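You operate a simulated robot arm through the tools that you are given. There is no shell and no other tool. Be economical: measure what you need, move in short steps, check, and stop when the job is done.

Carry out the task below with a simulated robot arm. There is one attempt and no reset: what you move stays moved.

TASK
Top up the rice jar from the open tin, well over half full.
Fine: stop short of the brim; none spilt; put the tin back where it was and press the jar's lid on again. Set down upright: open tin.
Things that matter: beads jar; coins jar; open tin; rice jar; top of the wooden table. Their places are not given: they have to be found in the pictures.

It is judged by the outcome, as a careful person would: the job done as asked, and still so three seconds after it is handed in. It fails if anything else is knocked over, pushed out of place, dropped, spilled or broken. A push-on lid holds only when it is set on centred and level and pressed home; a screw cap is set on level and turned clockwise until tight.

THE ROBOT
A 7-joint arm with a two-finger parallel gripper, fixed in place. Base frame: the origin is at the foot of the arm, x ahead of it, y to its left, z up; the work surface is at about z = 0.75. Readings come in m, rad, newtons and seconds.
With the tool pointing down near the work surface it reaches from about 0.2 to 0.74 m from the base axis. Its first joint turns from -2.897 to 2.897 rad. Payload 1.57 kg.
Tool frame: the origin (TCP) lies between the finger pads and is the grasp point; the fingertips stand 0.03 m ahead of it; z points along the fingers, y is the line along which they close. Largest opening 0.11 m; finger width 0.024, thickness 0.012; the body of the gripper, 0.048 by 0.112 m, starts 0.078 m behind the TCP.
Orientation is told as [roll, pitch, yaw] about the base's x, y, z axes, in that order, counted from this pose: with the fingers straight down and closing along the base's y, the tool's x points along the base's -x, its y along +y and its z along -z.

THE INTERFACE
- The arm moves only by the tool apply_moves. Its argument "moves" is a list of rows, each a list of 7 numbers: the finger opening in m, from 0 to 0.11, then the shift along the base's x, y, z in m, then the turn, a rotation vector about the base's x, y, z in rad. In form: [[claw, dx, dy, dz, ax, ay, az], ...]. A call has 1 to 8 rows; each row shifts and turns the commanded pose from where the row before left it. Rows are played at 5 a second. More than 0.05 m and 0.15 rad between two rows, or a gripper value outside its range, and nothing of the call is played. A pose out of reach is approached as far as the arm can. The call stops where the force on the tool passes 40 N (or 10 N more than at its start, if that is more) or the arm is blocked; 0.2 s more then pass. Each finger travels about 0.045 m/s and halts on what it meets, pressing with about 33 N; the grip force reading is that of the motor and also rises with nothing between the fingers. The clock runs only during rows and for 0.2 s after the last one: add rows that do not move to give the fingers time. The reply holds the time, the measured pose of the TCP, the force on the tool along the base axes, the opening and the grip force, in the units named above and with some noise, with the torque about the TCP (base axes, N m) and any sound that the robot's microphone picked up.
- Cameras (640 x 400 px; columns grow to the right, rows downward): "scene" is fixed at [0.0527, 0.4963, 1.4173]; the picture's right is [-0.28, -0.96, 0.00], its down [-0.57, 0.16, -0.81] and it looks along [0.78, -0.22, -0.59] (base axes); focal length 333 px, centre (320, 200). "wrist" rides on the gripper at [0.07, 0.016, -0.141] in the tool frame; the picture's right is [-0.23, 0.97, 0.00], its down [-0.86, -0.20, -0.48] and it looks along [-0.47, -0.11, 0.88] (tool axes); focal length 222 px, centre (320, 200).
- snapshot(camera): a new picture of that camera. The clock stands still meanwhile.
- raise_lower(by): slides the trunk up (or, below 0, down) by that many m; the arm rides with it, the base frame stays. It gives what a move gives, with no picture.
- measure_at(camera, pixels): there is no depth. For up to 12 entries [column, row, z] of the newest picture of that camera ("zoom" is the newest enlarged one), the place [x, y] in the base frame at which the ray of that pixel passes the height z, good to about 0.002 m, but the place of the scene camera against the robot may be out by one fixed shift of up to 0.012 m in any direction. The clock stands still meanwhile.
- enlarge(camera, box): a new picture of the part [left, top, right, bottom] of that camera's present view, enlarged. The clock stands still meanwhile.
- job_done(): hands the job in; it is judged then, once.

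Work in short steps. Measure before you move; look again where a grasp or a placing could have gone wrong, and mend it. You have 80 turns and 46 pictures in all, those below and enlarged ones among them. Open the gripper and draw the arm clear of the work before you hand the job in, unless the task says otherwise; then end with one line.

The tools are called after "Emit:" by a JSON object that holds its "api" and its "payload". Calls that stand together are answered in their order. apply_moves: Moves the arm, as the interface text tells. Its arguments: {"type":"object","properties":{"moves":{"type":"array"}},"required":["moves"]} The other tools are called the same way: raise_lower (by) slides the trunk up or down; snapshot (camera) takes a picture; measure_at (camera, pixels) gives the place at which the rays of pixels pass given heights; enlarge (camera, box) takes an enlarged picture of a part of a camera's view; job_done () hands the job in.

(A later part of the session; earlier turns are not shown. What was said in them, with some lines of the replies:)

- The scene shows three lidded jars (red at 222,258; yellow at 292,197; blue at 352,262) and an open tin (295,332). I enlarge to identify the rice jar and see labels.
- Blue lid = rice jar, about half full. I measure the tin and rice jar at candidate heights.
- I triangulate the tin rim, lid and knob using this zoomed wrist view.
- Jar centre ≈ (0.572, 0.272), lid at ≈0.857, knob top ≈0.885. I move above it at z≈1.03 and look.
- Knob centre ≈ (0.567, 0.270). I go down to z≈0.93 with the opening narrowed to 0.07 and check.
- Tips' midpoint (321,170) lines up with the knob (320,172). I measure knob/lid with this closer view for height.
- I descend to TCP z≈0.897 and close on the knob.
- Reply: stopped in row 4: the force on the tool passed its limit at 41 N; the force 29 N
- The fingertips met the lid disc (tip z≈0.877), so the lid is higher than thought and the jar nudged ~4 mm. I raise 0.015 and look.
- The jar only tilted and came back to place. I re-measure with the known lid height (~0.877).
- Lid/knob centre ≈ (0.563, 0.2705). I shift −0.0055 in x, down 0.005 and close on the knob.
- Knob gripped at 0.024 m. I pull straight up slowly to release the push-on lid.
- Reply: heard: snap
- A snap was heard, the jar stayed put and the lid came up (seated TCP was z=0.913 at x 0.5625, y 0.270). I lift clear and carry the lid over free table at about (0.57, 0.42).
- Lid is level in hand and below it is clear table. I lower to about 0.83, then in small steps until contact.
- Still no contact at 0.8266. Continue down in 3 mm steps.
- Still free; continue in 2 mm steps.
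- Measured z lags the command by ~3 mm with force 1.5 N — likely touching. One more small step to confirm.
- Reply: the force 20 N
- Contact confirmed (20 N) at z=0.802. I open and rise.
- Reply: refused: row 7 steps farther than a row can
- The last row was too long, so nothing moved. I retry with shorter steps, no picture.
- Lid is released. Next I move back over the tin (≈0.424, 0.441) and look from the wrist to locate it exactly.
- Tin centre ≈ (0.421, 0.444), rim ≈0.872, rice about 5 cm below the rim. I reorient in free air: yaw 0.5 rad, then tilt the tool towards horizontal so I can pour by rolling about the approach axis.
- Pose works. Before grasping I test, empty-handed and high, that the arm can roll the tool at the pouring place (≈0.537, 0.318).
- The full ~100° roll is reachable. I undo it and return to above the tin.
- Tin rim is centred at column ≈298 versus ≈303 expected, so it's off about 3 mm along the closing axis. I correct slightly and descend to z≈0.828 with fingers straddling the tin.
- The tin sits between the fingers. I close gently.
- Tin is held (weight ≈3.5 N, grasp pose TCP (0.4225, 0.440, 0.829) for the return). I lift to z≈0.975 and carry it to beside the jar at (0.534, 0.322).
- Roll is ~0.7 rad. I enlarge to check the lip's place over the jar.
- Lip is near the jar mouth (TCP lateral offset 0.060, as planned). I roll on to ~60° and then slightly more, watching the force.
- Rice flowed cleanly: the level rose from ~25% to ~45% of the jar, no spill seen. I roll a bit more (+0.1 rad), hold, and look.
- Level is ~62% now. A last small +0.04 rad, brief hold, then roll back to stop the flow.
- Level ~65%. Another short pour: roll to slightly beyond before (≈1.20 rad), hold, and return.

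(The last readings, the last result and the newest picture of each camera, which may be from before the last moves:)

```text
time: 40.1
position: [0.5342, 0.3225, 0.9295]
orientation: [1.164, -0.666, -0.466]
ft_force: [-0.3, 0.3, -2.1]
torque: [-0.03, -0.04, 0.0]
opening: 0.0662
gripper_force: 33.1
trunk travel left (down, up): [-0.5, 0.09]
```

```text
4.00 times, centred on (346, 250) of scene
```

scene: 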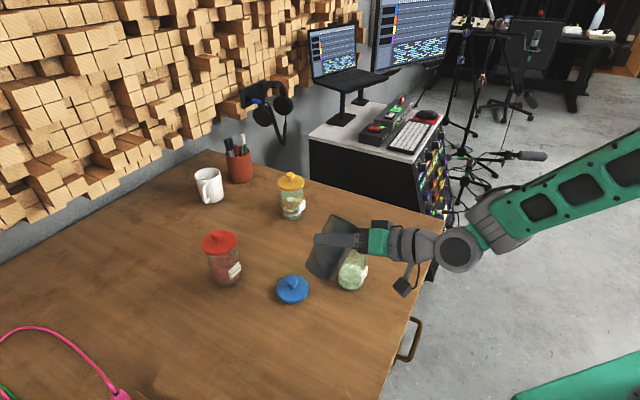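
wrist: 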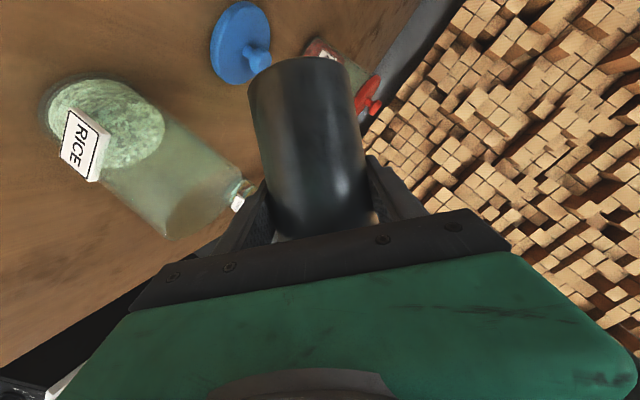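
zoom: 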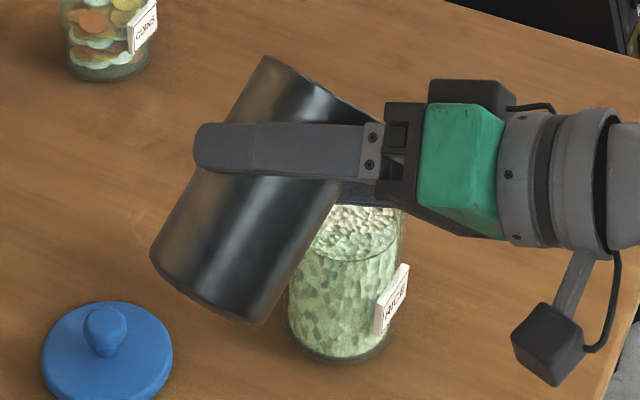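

Now ~78% full — that's enough and clear of the brim. I lift 0.05 and roll the tin back upright.

Emit:
{"api": "apply_moves", "payload": {"moves": [[0.05, 0, 0, 0.03, 0, 0, 0], [0.05, 0, 0, 0.025, 0, 0, 0], [0.05, 0, 0, 0, -0.1186, -0.0662, 0], [0.05, 0, 0, 0, -0.1186, -0.0662, 0], [0.05, 0, 0, 0, -0.1186, -0.0662, 0], [0.05, 0, 0, 0, -0.1186, -0.0662, 0], [0.05, 0, 0, 0, -0.1186, -0.0662, 0], [0.05, 0, 0, 0, -0.1186, -0.0662, 0]]}}

Emit:
{"api": "apply_moves", "payload": {"moves": [[0.05, -0.028, 0.029, 0, 0, 0, 0], [0.05, -0.028, 0.029, 0, 0, 0, 0], [0.05, -0.028, 0.03, 0, 0, 0, 0], [0.05, -0.028, 0.03, 0, 0, 0, 0], [0.05, 0, 0, 0, 0, 0, 0]]}}

```text
time: 41.9
position: [0.534, 0.3218, 0.984]
orientation: [-0.018, -1.114, 0.515]
ft_force: [0.1, 0.9, -1.2]
torque: [0.03, 0.01, -0.02]
opening: 0.0662
gripper_force: 33.1
trunk travel left (down, up): [-0.5, 0.09]
```

```text
time: 43.1
position: [0.424, 0.4406, 0.9821]
orientation: [-0.014, -1.116, 0.511]
ft_force: [0.0, -0.4, -0.7]
torque: [-0.02, 0.0, -0.02]
opening: 0.0659
gripper_force: 33.0
trunk travel left (down, up): [-0.5, 0.09]
```

Orientation is back to the grasp value. I lower to ~0.84 and check the tin's attitude.

Emit:
{"api": "apply_moves", "payload": {"moves": [[0.05, -0.0015, -0.0005, -0.04, 0, 0, 0], [0.05, 0, 0, -0.04, 0, 0, 0], [0.05, 0, 0, -0.035, 0, 0, 0], [0.05, 0, 0, -0.025, 0, 0, 0], [0.05, 0, 0, 0, 0, 0, 0]]}}

Emit:
{"api": "enlarge", "payload": {"camera": "scene", "box": [230, 225, 410, 375]}}

```text
time: 44.3
position: [0.4204, 0.4393, 0.8449]
orientation: [-0.013, -1.115, 0.511]
ft_force: [0.5, -0.9, -1.3]
torque: [0.0, -0.04, 0.0]
opening: 0.0665
gripper_force: 32.8
trunk travel left (down, up): [-0.5, 0.09]
```

```text
2.67 times, centred on (320, 300) of scene
```

zoom: 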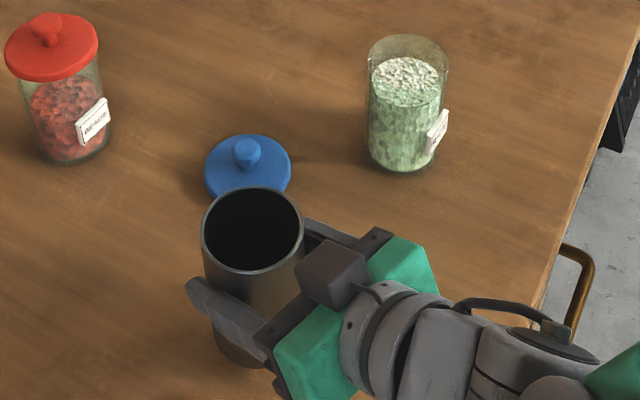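

No spill, tin upright, jar ~75% full. I lower the last ~15 mm until it touches.

Emit:
{"api": "apply_moves", "payload": {"moves": [[0.05, 0.0018, 0.0005, -0.007, 0, 0, 0], [0.05, 0, 0, -0.005, 0, 0, 0], [0.05, 0, 0, -0.002, 0, 0, 0], [0.05, 0, 0, -0.002, 0, 0, 0], [0.05, 0, 0, 0, 0, 0, 0]]}}

```text
time: 45.5
position: [0.4235, 0.4416, 0.8322]
orientation: [-0.009, -1.119, 0.508]
ft_force: [-0.8, -0.3, 11.4]
torque: [-0.03, 0.24, -0.04]
opening: 0.0661
gripper_force: 33.2
trunk travel left (down, up): [-0.5, 0.09]
```

Touching (11 N). I ease off slightly and open, then rise straight up.

Emit:
{"api": "apply_moves", "payload": {"moves": [[0.05, 0, 0, 0.001, 0, 0, 0], [0.075, 0, 0, 0, 0, 0, 0], [0.095, 0, 0, 0, 0, 0, 0], [0.11, 0, 0, 0, 0, 0, 0], [0.11, 0, 0, 0.02, 0, 0, 0], [0.11, 0, 0, 0.04, 0, 0, 0], [0.11, 0, 0, 0.045, 0, 0, 0], [0.11, 0, 0, 0.045, 0, 0, 0]]}}

Emit:
{"api": "apply_moves", "payload": {"moves": [[0.11, 0, 0, 0.045, 0, 0, 0], [0.11, 0, 0, 0.045, 0, 0, 0], [0.11, 0, 0, 0, -0.0671, 0.1229, 0], [0.11, 0, 0, 0, -0.0671, 0.1229, 0], [0.11, 0, 0, 0, -0.0671, 0.1229, 0], [0.11, 0, 0, 0, -0.0671, 0.1229, 0], [0.11, 0, 0, 0, -0.0671, 0.1229, 0], [0.11, 0, 0, 0, -0.0671, 0.1229, 0]]}}

Emit:
{"api": "apply_moves", "payload": {"moves": [[0.11, 0, 0, 0, -0.0671, 0.1229, 0], [0.11, 0, 0, 0, -0.0671, 0.1229, 0], [0.11, 0.035, 0, 0, 0, 0, -0.125], [0.11, 0.035, 0, 0, 0, 0, -0.125], [0.11, 0.035, -0.01, 0, 0, 0, -0.125], [0.11, 0.035, -0.01, 0, 0, 0, -0.125], [0.11, 0, 0, 0, 0, 0, 0]]}}

Emit:
{"api": "snapshot", "payload": {"camera": "wrist"}}

Emit:
{"api": "enlarge", "payload": {"camera": "scene", "box": [230, 225, 410, 375]}}

```text
time: 47.3
position: [0.4223, 0.4421, 0.9772]
orientation: [-0.015, -1.112, 0.513]
ft_force: [0.4, 0.0, 0.7]
torque: [0.02, 0.02, -0.02]
opening: 0.1102
gripper_force: 0.1
trunk travel left (down, up): [-0.5, 0.09]
```

```text
time: 49.1
position: [0.4234, 0.4403, 1.0698]
orientation: [-0.003, -0.275, 0.504]
ft_force: [0.3, -0.2, 0.2]
torque: [-0.01, 0.0, 0.0]
opening: 0.11
gripper_force: 0.1
trunk travel left (down, up): [-0.5, 0.09]
```

```text
time: 50.7
position: [0.5621, 0.4163, 1.0678]
orientation: [-0.003, 0.005, 0.004]
ft_force: [0.4, -1.3, -0.1]
torque: [0.02, 0.05, -0.04]
opening: 0.1101
gripper_force: 0.1
out of reach, approached as far as the arm can: row 6
trunk travel left (down, up): [-0.5, 0.09]
```

```text
9 pictures are left
```

wrist: 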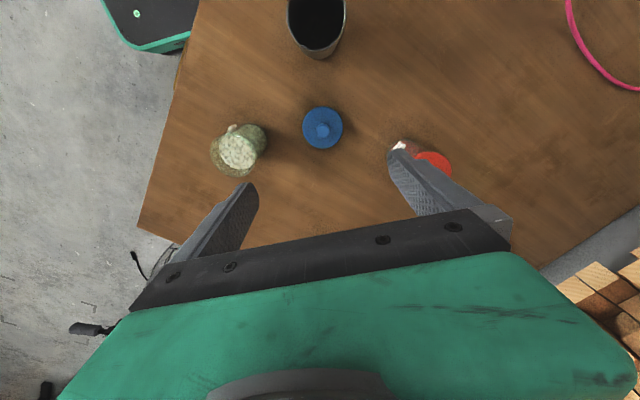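

```text
2.67 times, centred on (320, 300) of scene
```

zoom: 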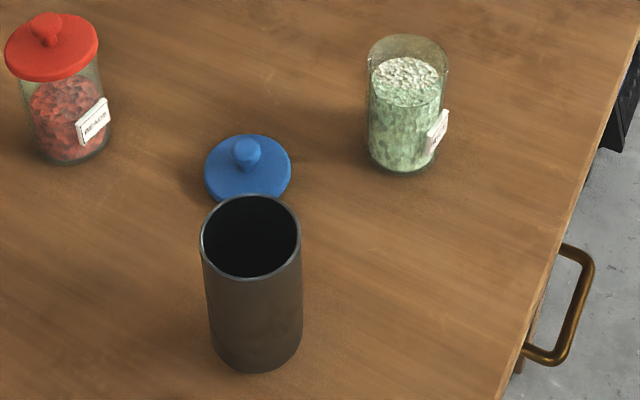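

Tin is back within a few mm, upright; lid sits undisturbed. I measure the knob for regrasping and the open jar's rim.

Emit:
{"api": "measure_at", "payload": {"camera": "wrist", "pixels": [[321, 129, 0.785], [322, 126, 0.767], [302, 127, 0.765], [343, 127, 0.765], [239, 157, 0.83]]}}

```text
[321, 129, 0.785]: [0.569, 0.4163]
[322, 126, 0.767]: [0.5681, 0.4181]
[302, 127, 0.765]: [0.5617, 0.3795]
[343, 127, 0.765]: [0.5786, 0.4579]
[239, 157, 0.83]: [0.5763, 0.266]
```

Knob ≈ (0.571, 0.418), matching where I left it. I descend over it with opening 0.07 to z≈0.805 and close.

Emit:
{"api": "apply_moves", "payload": {"moves": [[0.1, 0.009, 0.002, -0.03, 0, 0, 0], [0.08, 0, 0, -0.045, 0, 0, 0], [0.07, 0, 0, -0.045, 0, 0, 0], [0.07, 0, 0, -0.045, 0, 0, 0], [0.07, 0, 0, -0.045, 0, 0, 0], [0.07, 0, 0, -0.025, 0, 0, 0], [0.07, 0, 0, -0.015, 0, 0, 0], [0.07, 0, 0, 0, 0, 0, 0]]}}

```text
time: 52.5
position: [0.5659, 0.4187, 0.8183]
orientation: [-0.002, 0.005, 0.005]
ft_force: [0.5, -0.5, 0.8]
torque: [-0.03, 0.0, 0.0]
opening: 0.0698
gripper_force: 0.1
trunk travel left (down, up): [-0.5, 0.09]
```

Emit:
{"api": "apply_moves", "payload": {"moves": [[0.07, 0.0055, 0, -0.008, 0, 0, 0], [0.07, 0, 0, -0.006, 0, 0, 0], [0.05, 0, 0, 0, 0, 0, 0], [0.035, 0, 0, 0, 0, 0, 0], [0.02, 0, 0, 0, 0, 0, 0], [0.01, 0, 0, 0, 0, 0, 0], [0.01, 0, 0, 0, 0, 0, 0]]}}

Emit:
{"api": "apply_moves", "payload": {"moves": [[0.01, 0, 0, 0.03, 0, 0, 0], [0.01, 0, 0, 0.045, 0, 0, 0], [0.01, 0, 0, 0.045, 0, 0, 0], [0.01, 0, 0, 0.045, 0, 0, 0], [0.01, 0, 0, 0.02, 0, 0, 0], [0.01, 0, 0, 0, 0, 0, 0]]}}

Emit:
{"api": "snapshot", "payload": {"camera": "wrist"}}

```text
time: 54.1
position: [0.5724, 0.4202, 0.8026]
orientation: [-0.004, 0.005, 0.005]
ft_force: [-1.3, 0.2, 0.8]
torque: [0.01, -0.03, -0.02]
opening: 0.0239
gripper_force: 32.5
trunk travel left (down, up): [-0.5, 0.09]
```

```text
time: 55.5
position: [0.5716, 0.4185, 0.9887]
orientation: [-0.004, 0.006, 0.003]
ft_force: [0.0, 0.8, -0.8]
torque: [0.02, 0.0, -0.01]
opening: 0.0241
gripper_force: 33.2
trunk travel left (down, up): [-0.5, 0.09]
```

```text
7 pictures are left
```

wrist: 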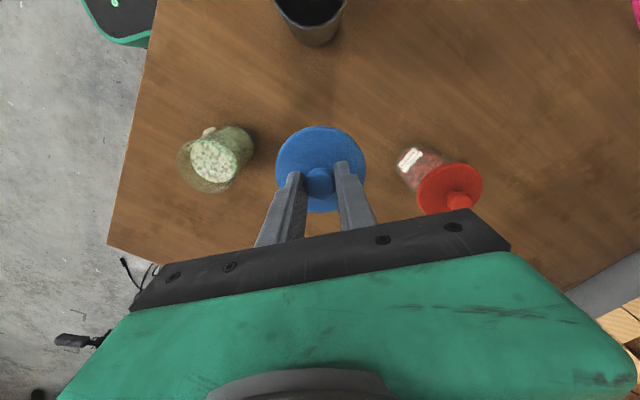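

Lid held just as before (centred at 321,170) and the jar has not moved. I carry it over the jar to (0.5627, 0.2698), z≈0.95.

Emit:
{"api": "apply_moves", "payload": {"moves": [[0.01, -0.0023, -0.0375, 0, 0, 0, 0], [0.01, -0.0023, -0.0374, 0, 0, 0, 0], [0.01, -0.0023, -0.0373, 0, 0, 0, 0], [0.01, -0.0024, -0.0373, 0, 0, 0, 0], [0.01, 0, 0, -0.02, 0, 0, 0], [0.01, 0, 0, -0.018, 0, 0, 0], [0.01, 0, 0, 0, 0, 0, 0], [0.01, 0, 0, 0, 0, 0, 0]]}}

Emit:
{"api": "enlarge", "payload": {"camera": "scene", "box": [300, 200, 412, 300]}}

```text
time: 57.3
position: [0.5636, 0.2713, 0.951]
orientation: [-0.004, 0.005, 0.005]
ft_force: [0.7, -0.2, -0.8]
torque: [-0.02, -0.01, 0.02]
opening: 0.024
gripper_force: 33.4
trunk travel left (down, up): [-0.5, 0.09]
```

```text
4.00 times, centred on (356, 250) of scene
```

zoom: 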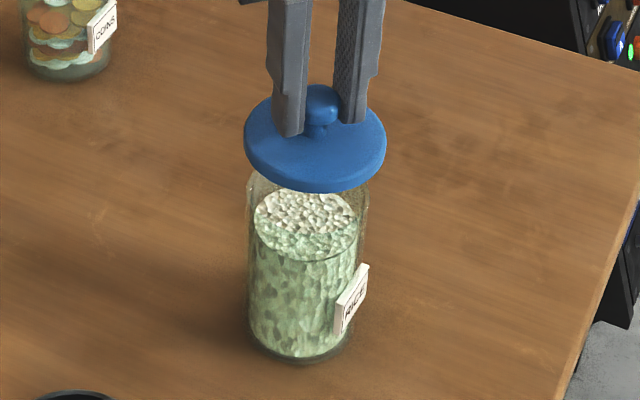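

Lid is centred over the jar. I descend in small steps toward the seat (0.913) and watch for contact force.

Emit:
{"api": "apply_moves", "payload": {"moves": [[0.01, -0.0005, -0.0007, -0.008, 0, 0, 0], [0.01, 0, 0, -0.007, 0, 0, 0], [0.01, 0, 0, -0.005, 0, 0, 0], [0.01, 0, 0, -0.004, 0, 0, 0], [0.01, 0, 0, 0, 0, 0, 0]]}}

```text
time: 58.5
position: [0.5631, 0.2702, 0.9257]
orientation: [-0.004, 0.004, 0.006]
ft_force: [0.3, 0.4, -0.7]
torque: [0.0, 0.0, -0.02]
opening: 0.0243
gripper_force: 32.5
trunk travel left (down, up): [-0.5, 0.09]
```

Emit:
{"api": "apply_moves", "payload": {"moves": [[0.01, 0, 0, -0.004, 0, 0, 0], [0.01, 0, 0, -0.003, 0, 0, 0], [0.01, 0, 0, -0.003, 0, 0, 0], [0.01, 0, 0, 0, 0, 0, 0]]}}

```text
time: 59.5
position: [0.5631, 0.2696, 0.9172]
orientation: [-0.005, 0.004, 0.007]
ft_force: [-0.1, 0.4, -0.5]
torque: [-0.04, 0.01, 0.0]
opening: 0.0241
gripper_force: 32.7
trunk travel left (down, up): [-0.5, 0.09]
```

No contact yet at 0.917. I press on in 1.5–2 mm steps.

Emit:
{"api": "apply_moves", "payload": {"moves": [[0.01, 0, 0, -0.002, 0, 0, 0], [0.01, 0, 0, -0.002, 0, 0, 0], [0.01, 0, 0, -0.002, 0, 0, 0], [0.01, 0, 0, -0.002, 0, 0, 0], [0.01, 0, 0, 0, 0, 0, 0]]}}

```text
time: 60.7
position: [0.5631, 0.2691, 0.9106]
orientation: [0.0, 0.0, 0.004]
ft_force: [-3.4, -1.4, 18.7]
torque: [-0.1, 0.23, -0.02]
opening: 0.024
gripper_force: 32.4
trunk travel left (down, up): [-0.5, 0.09]
```

Contact at 0.911 with 19 N but no snap heard yet; I press a bit harder.

Emit:
{"api": "apply_moves", "payload": {"moves": [[0.01, 0, 0, -0.002, 0, 0, 0], [0.01, 0, 0, -0.002, 0, 0, 0], [0.01, 0, 0, -0.002, 0, 0, 0], [0.01, 0, 0, 0, 0, 0, 0]]}}

Emit:
{"api": "enlarge", "payload": {"camera": "scene", "box": [300, 200, 412, 300]}}

```text
time: 61.7
position: [0.5636, 0.2692, 0.9056]
orientation: [0.0, -0.003, 0.006]
ft_force: [5.0, 5.2, 32.8]
torque: [0.11, -0.25, 0.01]
opening: 0.0242
gripper_force: 33.2
trunk travel left (down, up): [-0.5, 0.09]
```

```text
4.00 times, centred on (356, 250) of scene
```

zoom: 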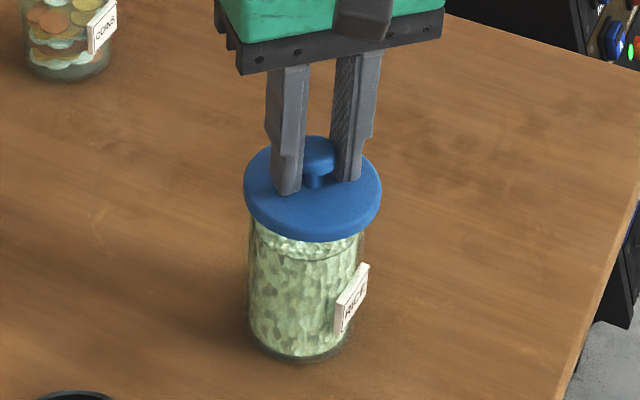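

The lid sits level at its old height, but no snap was reported. I press on further to be sure.

Emit:
{"api": "apply_moves", "payload": {"moves": [[0.01, 0, 0, -0.002, 0, 0, 0], [0.01, 0, 0, -0.002, 0, 0, 0], [0.01, 0, 0, -0.002, 0, 0, 0], [0.01, 0, 0, 0, 0, 0, 0]]}}

```text
time: 62.4
position: [0.5656, 0.2699, 0.9033]
orientation: [0.003, -0.005, 0.005]
ft_force: [-0.2, -0.6, 11.8]
torque: [-0.13, 0.38, -0.02]
opening: 0.0238
gripper_force: 32.4
trunk travel left (down, up): [-0.5, 0.09]
stopped in row 3: the force on the tool passed its limit at 44 N (the readings are from after the stop); the commanded pose is now the measured one
```

Pressed to 44 N. I look closely at the lid/jar seam.

Emit:
{"api": "enlarge", "payload": {"camera": "scene", "box": [328, 225, 378, 275]}}

```text
8.00 times, centred on (353, 250) of scene
```

zoom: 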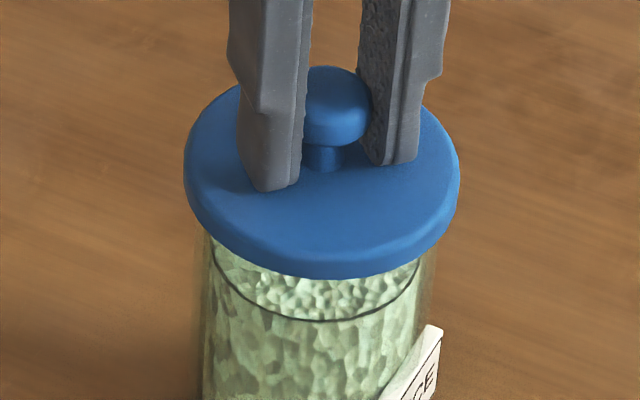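

Lid position and height match the original exactly (columns 336–370, lower edge row ≈260). I do a very gentle pull test to see if it is held.

Emit:
{"api": "apply_moves", "payload": {"moves": [[0.01, 0, 0, 0.003, 0, 0, 0], [0.01, 0, 0, 0.0015, 0, 0, 0]]}}

```text
time: 63.0
position: [0.5641, 0.2699, 0.9049]
orientation: [-0.001, 0.002, 0.007]
ft_force: [0.0, 0.1, 0.4]
torque: [-0.03, 0.01, -0.01]
opening: 0.0241
gripper_force: 33.2
trunk travel left (down, up): [-0.5, 0.09]
```

Emit:
{"api": "apply_moves", "payload": {"moves": [[0.01, 0, 0, 0.0015, 0, 0, 0], [0.01, 0, 0, 0, 0, 0, 0]]}}

```text
time: 63.6
position: [0.5649, 0.2693, 0.9068]
orientation: [-0.002, -0.001, 0.005]
ft_force: [-0.3, 0.2, -0.5]
torque: [0.01, 0.02, -0.01]
opening: 0.0239
gripper_force: 33.4
trunk travel left (down, up): [-0.5, 0.09]
```

Emit:
{"api": "apply_moves", "payload": {"moves": [[0.01, 0, 0, 0.002, 0, 0, 0], [0.01, 0, 0, 0.001, 0, 0, 0]]}}

Emit:
{"api": "enlarge", "payload": {"camera": "scene", "box": [328, 225, 378, 275]}}

```text
time: 64.2
position: [0.5645, 0.2694, 0.9093]
orientation: [0.0, 0.0, 0.004]
ft_force: [0.0, 0.0, 0.4]
torque: [-0.01, 0.01, -0.02]
opening: 0.0238
gripper_force: 32.7
trunk travel left (down, up): [-0.5, 0.09]
```

```text
8.00 times, centred on (353, 250) of scene
```

zoom: 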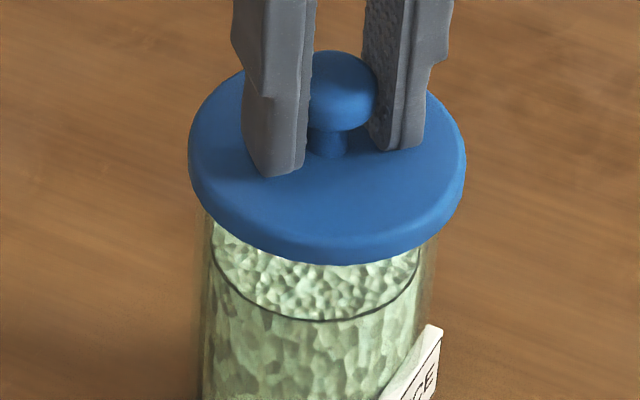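

The lid lifts freely, so it is not yet home. I recentre by −1.5 mm in x (to the original 0.563) and press again, escalating the force.

Emit:
{"api": "apply_moves", "payload": {"moves": [[0.01, -0.0015, 0.0003, 0.003, 0, 0, 0], [0.01, 0, 0, -0.004, 0, 0, 0], [0.01, 0, 0, -0.003, 0, 0, 0], [0.01, 0, 0, -0.003, 0, 0, 0], [0.01, 0, 0, -0.003, 0, 0, 0], [0.01, 0, 0, -0.003, 0, 0, 0], [0.01, 0, 0, 0, 0, 0, 0]]}}

```text
time: 65.8
position: [0.5629, 0.2705, 0.9038]
orientation: [0.006, -0.01, 0.005]
ft_force: [-1.3, -2.2, 38.6]
torque: [-0.23, 0.84, -0.03]
opening: 0.0242
gripper_force: 33.2
trunk travel left (down, up): [-0.5, 0.09]
```

Torque shows the reaction is off-centre (near side), so the gripped knob is pivoting. I'll release the lid onto the jar, let it settle, close the fingers and press centrally on top of the knob.

Emit:
{"api": "apply_moves", "payload": {"moves": [[0.01, 0, 0, 0.006, 0, 0, 0], [0.01, 0, 0, 0, 0, 0, 0], [0.045, 0, 0, 0, 0, 0, 0], [0.06, 0, 0, 0, 0, 0, 0], [0.06, 0, 0, 0.02, 0, 0, 0], [0.06, 0, 0, 0.02, 0, 0, 0], [0.06, 0, 0, 0.02, 0, 0, 0], [0.06, 0, 0, 0, 0, 0, 0]]}}

Emit:
{"api": "enlarge", "payload": {"camera": "scene", "box": [328, 225, 378, 275]}}

```text
time: 67.6
position: [0.5648, 0.2689, 0.9636]
orientation: [0.0, -0.001, 0.005]
ft_force: [0.1, 0.0, -0.8]
torque: [0.03, 0.03, 0.01]
opening: 0.0599
gripper_force: 0.1
trunk travel left (down, up): [-0.5, 0.09]
```

```text
8.00 times, centred on (353, 250) of scene
```

zoom: 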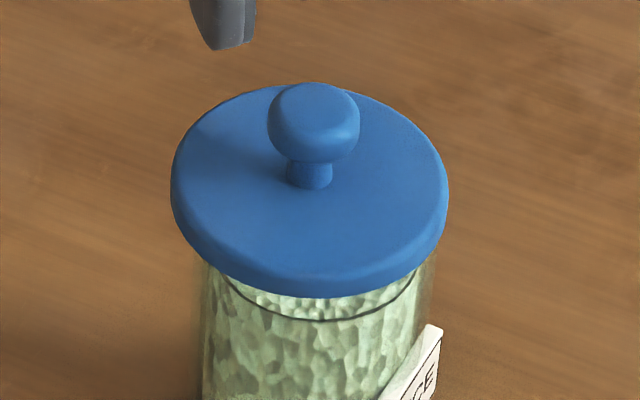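

The lid now looks shifted a few mm toward the camera. I measure its knob and disc in this view to compare with the original seated position (knob (0.570, 0.2663)@0.897, disc (0.564, 0.267)@0.875 in scene readings).

Emit:
{"api": "measure_at", "payload": {"camera": "zoom", "pixels": [[313, 125, 0.897], [310, 190, 0.875], [326, 110, 0.897], [322, 172, 0.875], [310, 190, 0.87], [310, 297, 0.864], [322, 274, 0.864]]}}

```text
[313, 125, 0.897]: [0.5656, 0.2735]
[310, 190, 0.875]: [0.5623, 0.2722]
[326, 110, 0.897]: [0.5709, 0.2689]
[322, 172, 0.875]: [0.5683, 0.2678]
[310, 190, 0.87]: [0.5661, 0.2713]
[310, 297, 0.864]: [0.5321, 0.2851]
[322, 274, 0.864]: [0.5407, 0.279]
```

Lid is ~6 mm off in x and ~5 mm in y, though the jar hasn't moved. I'll centre it using the gripper as a caliper on the lid disc (open 0.11, disc ≈0.08): first along y, gently.

Emit:
{"api": "apply_moves", "payload": {"moves": [[0.08, -0.0008, 0, 0, 0, 0, 0], [0.11, 0, 0, 0, 0, 0, 0], [0.11, 0, 0, 0, 0, 0, 0], [0.11, 0, 0, -0.03, 0, 0, 0], [0.11, 0, 0, -0.025, 0, 0, 0], [0.11, 0, 0, -0.015, 0, 0, 0], [0.11, 0, 0, -0.006, 0, 0, 0], [0.11, 0, 0, 0, 0, 0, 0]]}}

```text
time: 69.4
position: [0.5619, 0.2689, 0.8884]
orientation: [-0.001, 0.0, 0.006]
ft_force: [-0.7, -0.1, -0.9]
torque: [0.02, 0.0, -0.03]
opening: 0.1101
gripper_force: 0.0
trunk travel left (down, up): [-0.5, 0.09]
```

Free descent. I close slowly on the disc.

Emit:
{"api": "apply_moves", "payload": {"moves": [[0.1, 0, 0.0005, 0, 0, 0, 0], [0.092, 0, 0, 0, 0, 0, 0], [0.086, 0, 0, 0, 0, 0, 0], [0.083, 0, 0, 0, 0, 0, 0], [0.08, 0, 0, 0, 0, 0, 0], [0.077, 0, 0, 0, 0, 0, 0], [0.077, 0, 0, 0, 0, 0, 0]]}}

```text
time: 71.0
position: [0.5629, 0.2696, 0.888]
orientation: [0.0, -0.002, 0.006]
ft_force: [0.4, 0.1, 0.2]
torque: [0.03, -0.01, 0.0]
opening: 0.0775
gripper_force: 0.1
trunk travel left (down, up): [-0.5, 0.09]
```

Emit:
{"api": "apply_moves", "payload": {"moves": [[0.075, 0, 0, 0, 0, 0, 0], [0.073, 0, 0, 0, 0, 0, 0], [0.071, 0, 0, 0, 0, 0, 0], [0.069, 0, 0, 0, 0, 0, 0]]}}

```text
time: 72.0
position: [0.5618, 0.269, 0.8874]
orientation: [-0.001, -0.002, 0.005]
ft_force: [0.0, -0.5, 0.2]
torque: [0.01, -0.01, -0.01]
opening: 0.0759
gripper_force: 33.0
trunk travel left (down, up): [-0.5, 0.09]
```

The disc is gripped at 0.0759 — centred in y. I open and yaw the tool by −90° around the lid to do the same along x.

Emit:
{"api": "apply_moves", "payload": {"moves": [[0.09, 0, 0, 0, 0, 0, 0], [0.11, 0, 0, 0, 0, 0, 0], [0.11, 0, 0, 0, 0, 0, 0], [0.11, 0, 0, 0.02, 0, 0, 0], [0.11, 0, 0, 0.03, 0, 0, 0], [0.11, 0, 0, 0, 0, 0, -0.1428], [0.11, 0, 0, 0, 0, 0, -0.1428], [0.11, 0, 0, 0, 0, 0, -0.1428]]}}

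Emit:
{"api": "apply_moves", "payload": {"moves": [[0.11, 0, 0, 0, 0, 0, -0.1428], [0.11, 0, 0, 0, 0, 0, -0.1428], [0.11, 0, 0, 0, 0, 0, -0.1428], [0.11, 0, 0, 0, 0, 0, -0.1428], [0.11, 0, 0, 0, 0, 0, -0.1428], [0.11, 0, 0, 0, 0, 0, -0.1428], [0.11, 0, 0, 0, 0, 0, -0.1428], [0.11, 0, 0, 0, 0, 0, -0.1428]]}}

Emit:
{"api": "apply_moves", "payload": {"moves": [[0.11, 0, 0, 0, 0, 0, 0], [0.11, 0, 0, 0, 0, 0, 0]]}}

```text
time: 73.8
position: [0.562, 0.2708, 0.9378]
orientation: [0.001, -0.002, -0.425]
ft_force: [-0.4, 0.3, 0.6]
torque: [0.01, 0.0, -0.01]
opening: 0.11
gripper_force: 0.1
trunk travel left (down, up): [-0.5, 0.09]
```

```text
time: 75.6
position: [0.5627, 0.2694, 0.9382]
orientation: [0.001, -0.001, -1.566]
ft_force: [0.4, 0.4, 0.4]
torque: [-0.02, 0.02, 0.0]
opening: 0.11
gripper_force: 0.1
trunk travel left (down, up): [-0.5, 0.09]
```

```text
time: 76.2
position: [0.5631, 0.2705, 0.9379]
orientation: [0.001, -0.002, -1.565]
ft_force: [-1.0, -0.4, 0.3]
torque: [0.04, 0.0, 0.01]
opening: 0.11
gripper_force: 0.1
trunk travel left (down, up): [-0.5, 0.09]
```

Yaw done, position (0.5627, 0.270). Descend and close on the disc along x.

Emit:
{"api": "apply_moves", "payload": {"moves": [[0.11, 0, 0, -0.025, 0, 0, 0], [0.11, 0, 0, -0.025, 0, 0, 0], [0.1, 0, 0, 0, 0, 0, 0], [0.09, 0, 0, 0, 0, 0, 0], [0.083, 0, 0, 0, 0, 0, 0], [0.079, 0, 0, 0, 0, 0, 0], [0.075, 0, 0, 0, 0, 0, 0], [0.071, 0, 0, 0, 0, 0, 0]]}}

Emit:
{"api": "apply_moves", "payload": {"moves": [[0.07, 0, 0, 0, 0, 0, 0], [0.07, 0, 0, 0, 0, 0, 0]]}}

```text
time: 78.0
position: [0.5635, 0.2714, 0.8897]
orientation: [0.005, 0.0, -1.565]
ft_force: [2.0, 0.3, 6.3]
torque: [0.05, -0.13, -0.02]
opening: 0.0765
gripper_force: 24.9
trunk travel left (down, up): [-0.5, 0.09]
heard: snap
```

```text
time: 78.6
position: [0.5628, 0.2715, 0.8884]
orientation: [0.004, 0.001, -1.566]
ft_force: [5.5, 0.7, 10.6]
torque: [0.07, -0.19, 0.01]
opening: 0.0759
gripper_force: 33.1
trunk travel left (down, up): [-0.5, 0.09]
```

A snap was heard as the lid came centred. I open, rise, close the fingers and press gently on the knob's top to make sure it's home.

Emit:
{"api": "apply_moves", "payload": {"moves": [[0.09, 0, 0, 0, 0, 0, 0], [0.11, 0, 0, 0, 0, 0, 0], [0.11, 0, 0, 0, 0, 0, 0], [0.11, 0, 0, 0.035, 0, 0, 0], [0.08, 0, 0, 0.035, 0, 0, 0], [0.04, 0, 0, 0, 0, 0, 0], [0.0, 0, 0, 0, 0, 0, 0], [0.0, 0, 0, 0, 0, 0, 0]]}}

Emit:
{"api": "apply_moves", "payload": {"moves": [[0.0, 0, 0, 0, 0, 0, 0], [0.0, 0, 0, 0, 0, 0, 0], [0.0, 0, 0, 0, 0, 0, 0], [0.0, 0, 0, 0, 0, 0, 0], [0.0, 0, 0, 0, 0, 0, 0]]}}

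Emit:
{"api": "enlarge", "payload": {"camera": "scene", "box": [328, 225, 378, 275]}}

```text
time: 80.4
position: [0.5643, 0.2693, 0.9595]
orientation: [0.0, -0.003, -1.566]
ft_force: [0.2, -0.1, 0.3]
torque: [-0.02, -0.01, 0.01]
opening: 0.0258
gripper_force: 0.2
trunk travel left (down, up): [-0.5, 0.09]
```

```text
time: 81.6
position: [0.5659, 0.2698, 0.9596]
orientation: [0.0, -0.002, -1.566]
ft_force: [-0.1, -0.3, -0.2]
torque: [0.01, 0.02, -0.04]
opening: 0.0002
gripper_force: 21.3
trunk travel left (down, up): [-0.5, 0.09]
```

```text
8.00 times, centred on (353, 250) of scene
```

zoom: 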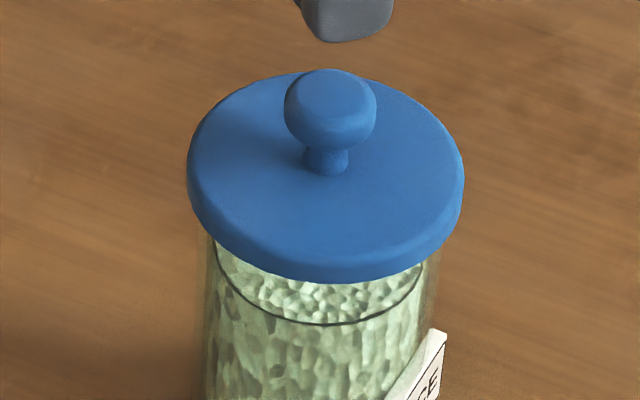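

The lid is on level and centred (187–464, lower edge ≈282). I press lightly on the knob with closed fingers.

Emit:
{"api": "apply_moves", "payload": {"moves": [[0.0, -0.0015, 0, -0.012, 0, 0, 0], [0.0, 0, 0, -0.005, 0, 0, 0], [0.0, 0, 0, -0.003, 0, 0, 0], [0.0, 0, 0, -0.002, 0, 0, 0], [0.0, 0, 0, -0.002, 0, 0, 0], [0.0, 0, 0, 0, 0, 0, 0]]}}

```text
time: 83.0
position: [0.5625, 0.269, 0.9335]
orientation: [-0.001, -0.003, -1.567]
ft_force: [0.5, -0.3, 0.3]
torque: [0.0, 0.01, -0.02]
opening: 0.0
gripper_force: 21.1
trunk travel left (down, up): [-0.5, 0.09]
```

Emit:
{"api": "apply_moves", "payload": {"moves": [[0.0, 0, 0, -0.002, 0, 0, 0], [0.0, 0, 0, -0.002, 0, 0, 0], [0.0, 0, 0, -0.002, 0, 0, 0], [0.0, 0, 0, -0.002, 0, 0, 0], [0.0, 0, 0, 0, 0, 0, 0]]}}

```text
time: 84.2
position: [0.5619, 0.2701, 0.9316]
orientation: [0.01, 0.003, -1.566]
ft_force: [-0.1, -0.4, 39.6]
torque: [0.04, 0.02, -0.01]
opening: 0.0003
gripper_force: 21.4
trunk travel left (down, up): [-0.5, 0.09]
```

Pressed centrally with ~40 N, no give: the lid is home. I retract, open the gripper and take the last picture.

Emit:
{"api": "apply_moves", "payload": {"moves": [[0.0, 0, 0, 0.01, 0, 0, 0], [0.0, 0, 0, 0.04, 0, 0, 0], [0.05, 0, 0, 0.045, 0, 0, 0], [0.08, 0, 0, 0.045, 0, 0, 0], [0.11, -0.03, 0, 0.035, 0, 0, 0], [0.11, -0.03, 0, 0.035, 0, 0, 0], [0.11, -0.04, 0, 0.02, 0, 0, 0], [0.11, -0.04, 0, 0, 0, 0, 0]]}}

Emit:
{"api": "snapshot", "payload": {"camera": "scene"}}

```text
time: 86.0
position: [0.422, 0.2686, 1.1577]
orientation: [-0.002, -0.001, -1.565]
ft_force: [0.0, 0.6, 0.9]
torque: [0.02, -0.03, 0.0]
opening: 0.11
gripper_force: 0.0
trunk travel left (down, up): [-0.5, 0.09]
```

```text
0 pictures are left
```

scene: 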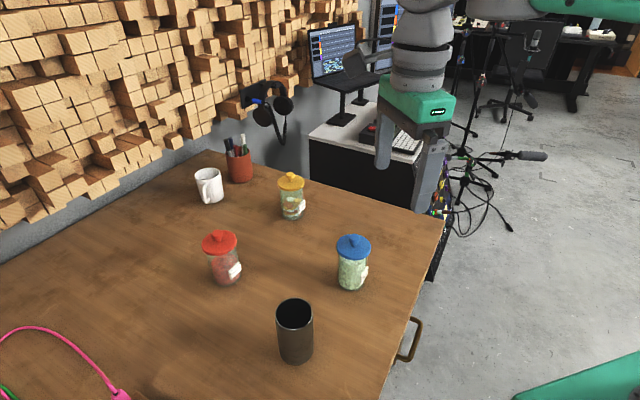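

Everything is in place: rice jar topped up and lidded, tin upright at its spot, arm clear. I hand in.

Emit:
{"api": "job_done", "payload": {}}

```text
The job is handed in.
```

The rice jar is now about three-quarters full, short of the brim, and no spill shows in the pictures. Its lid snapped back on and is level, and the tin stands upright within a few millimetres of where it was.
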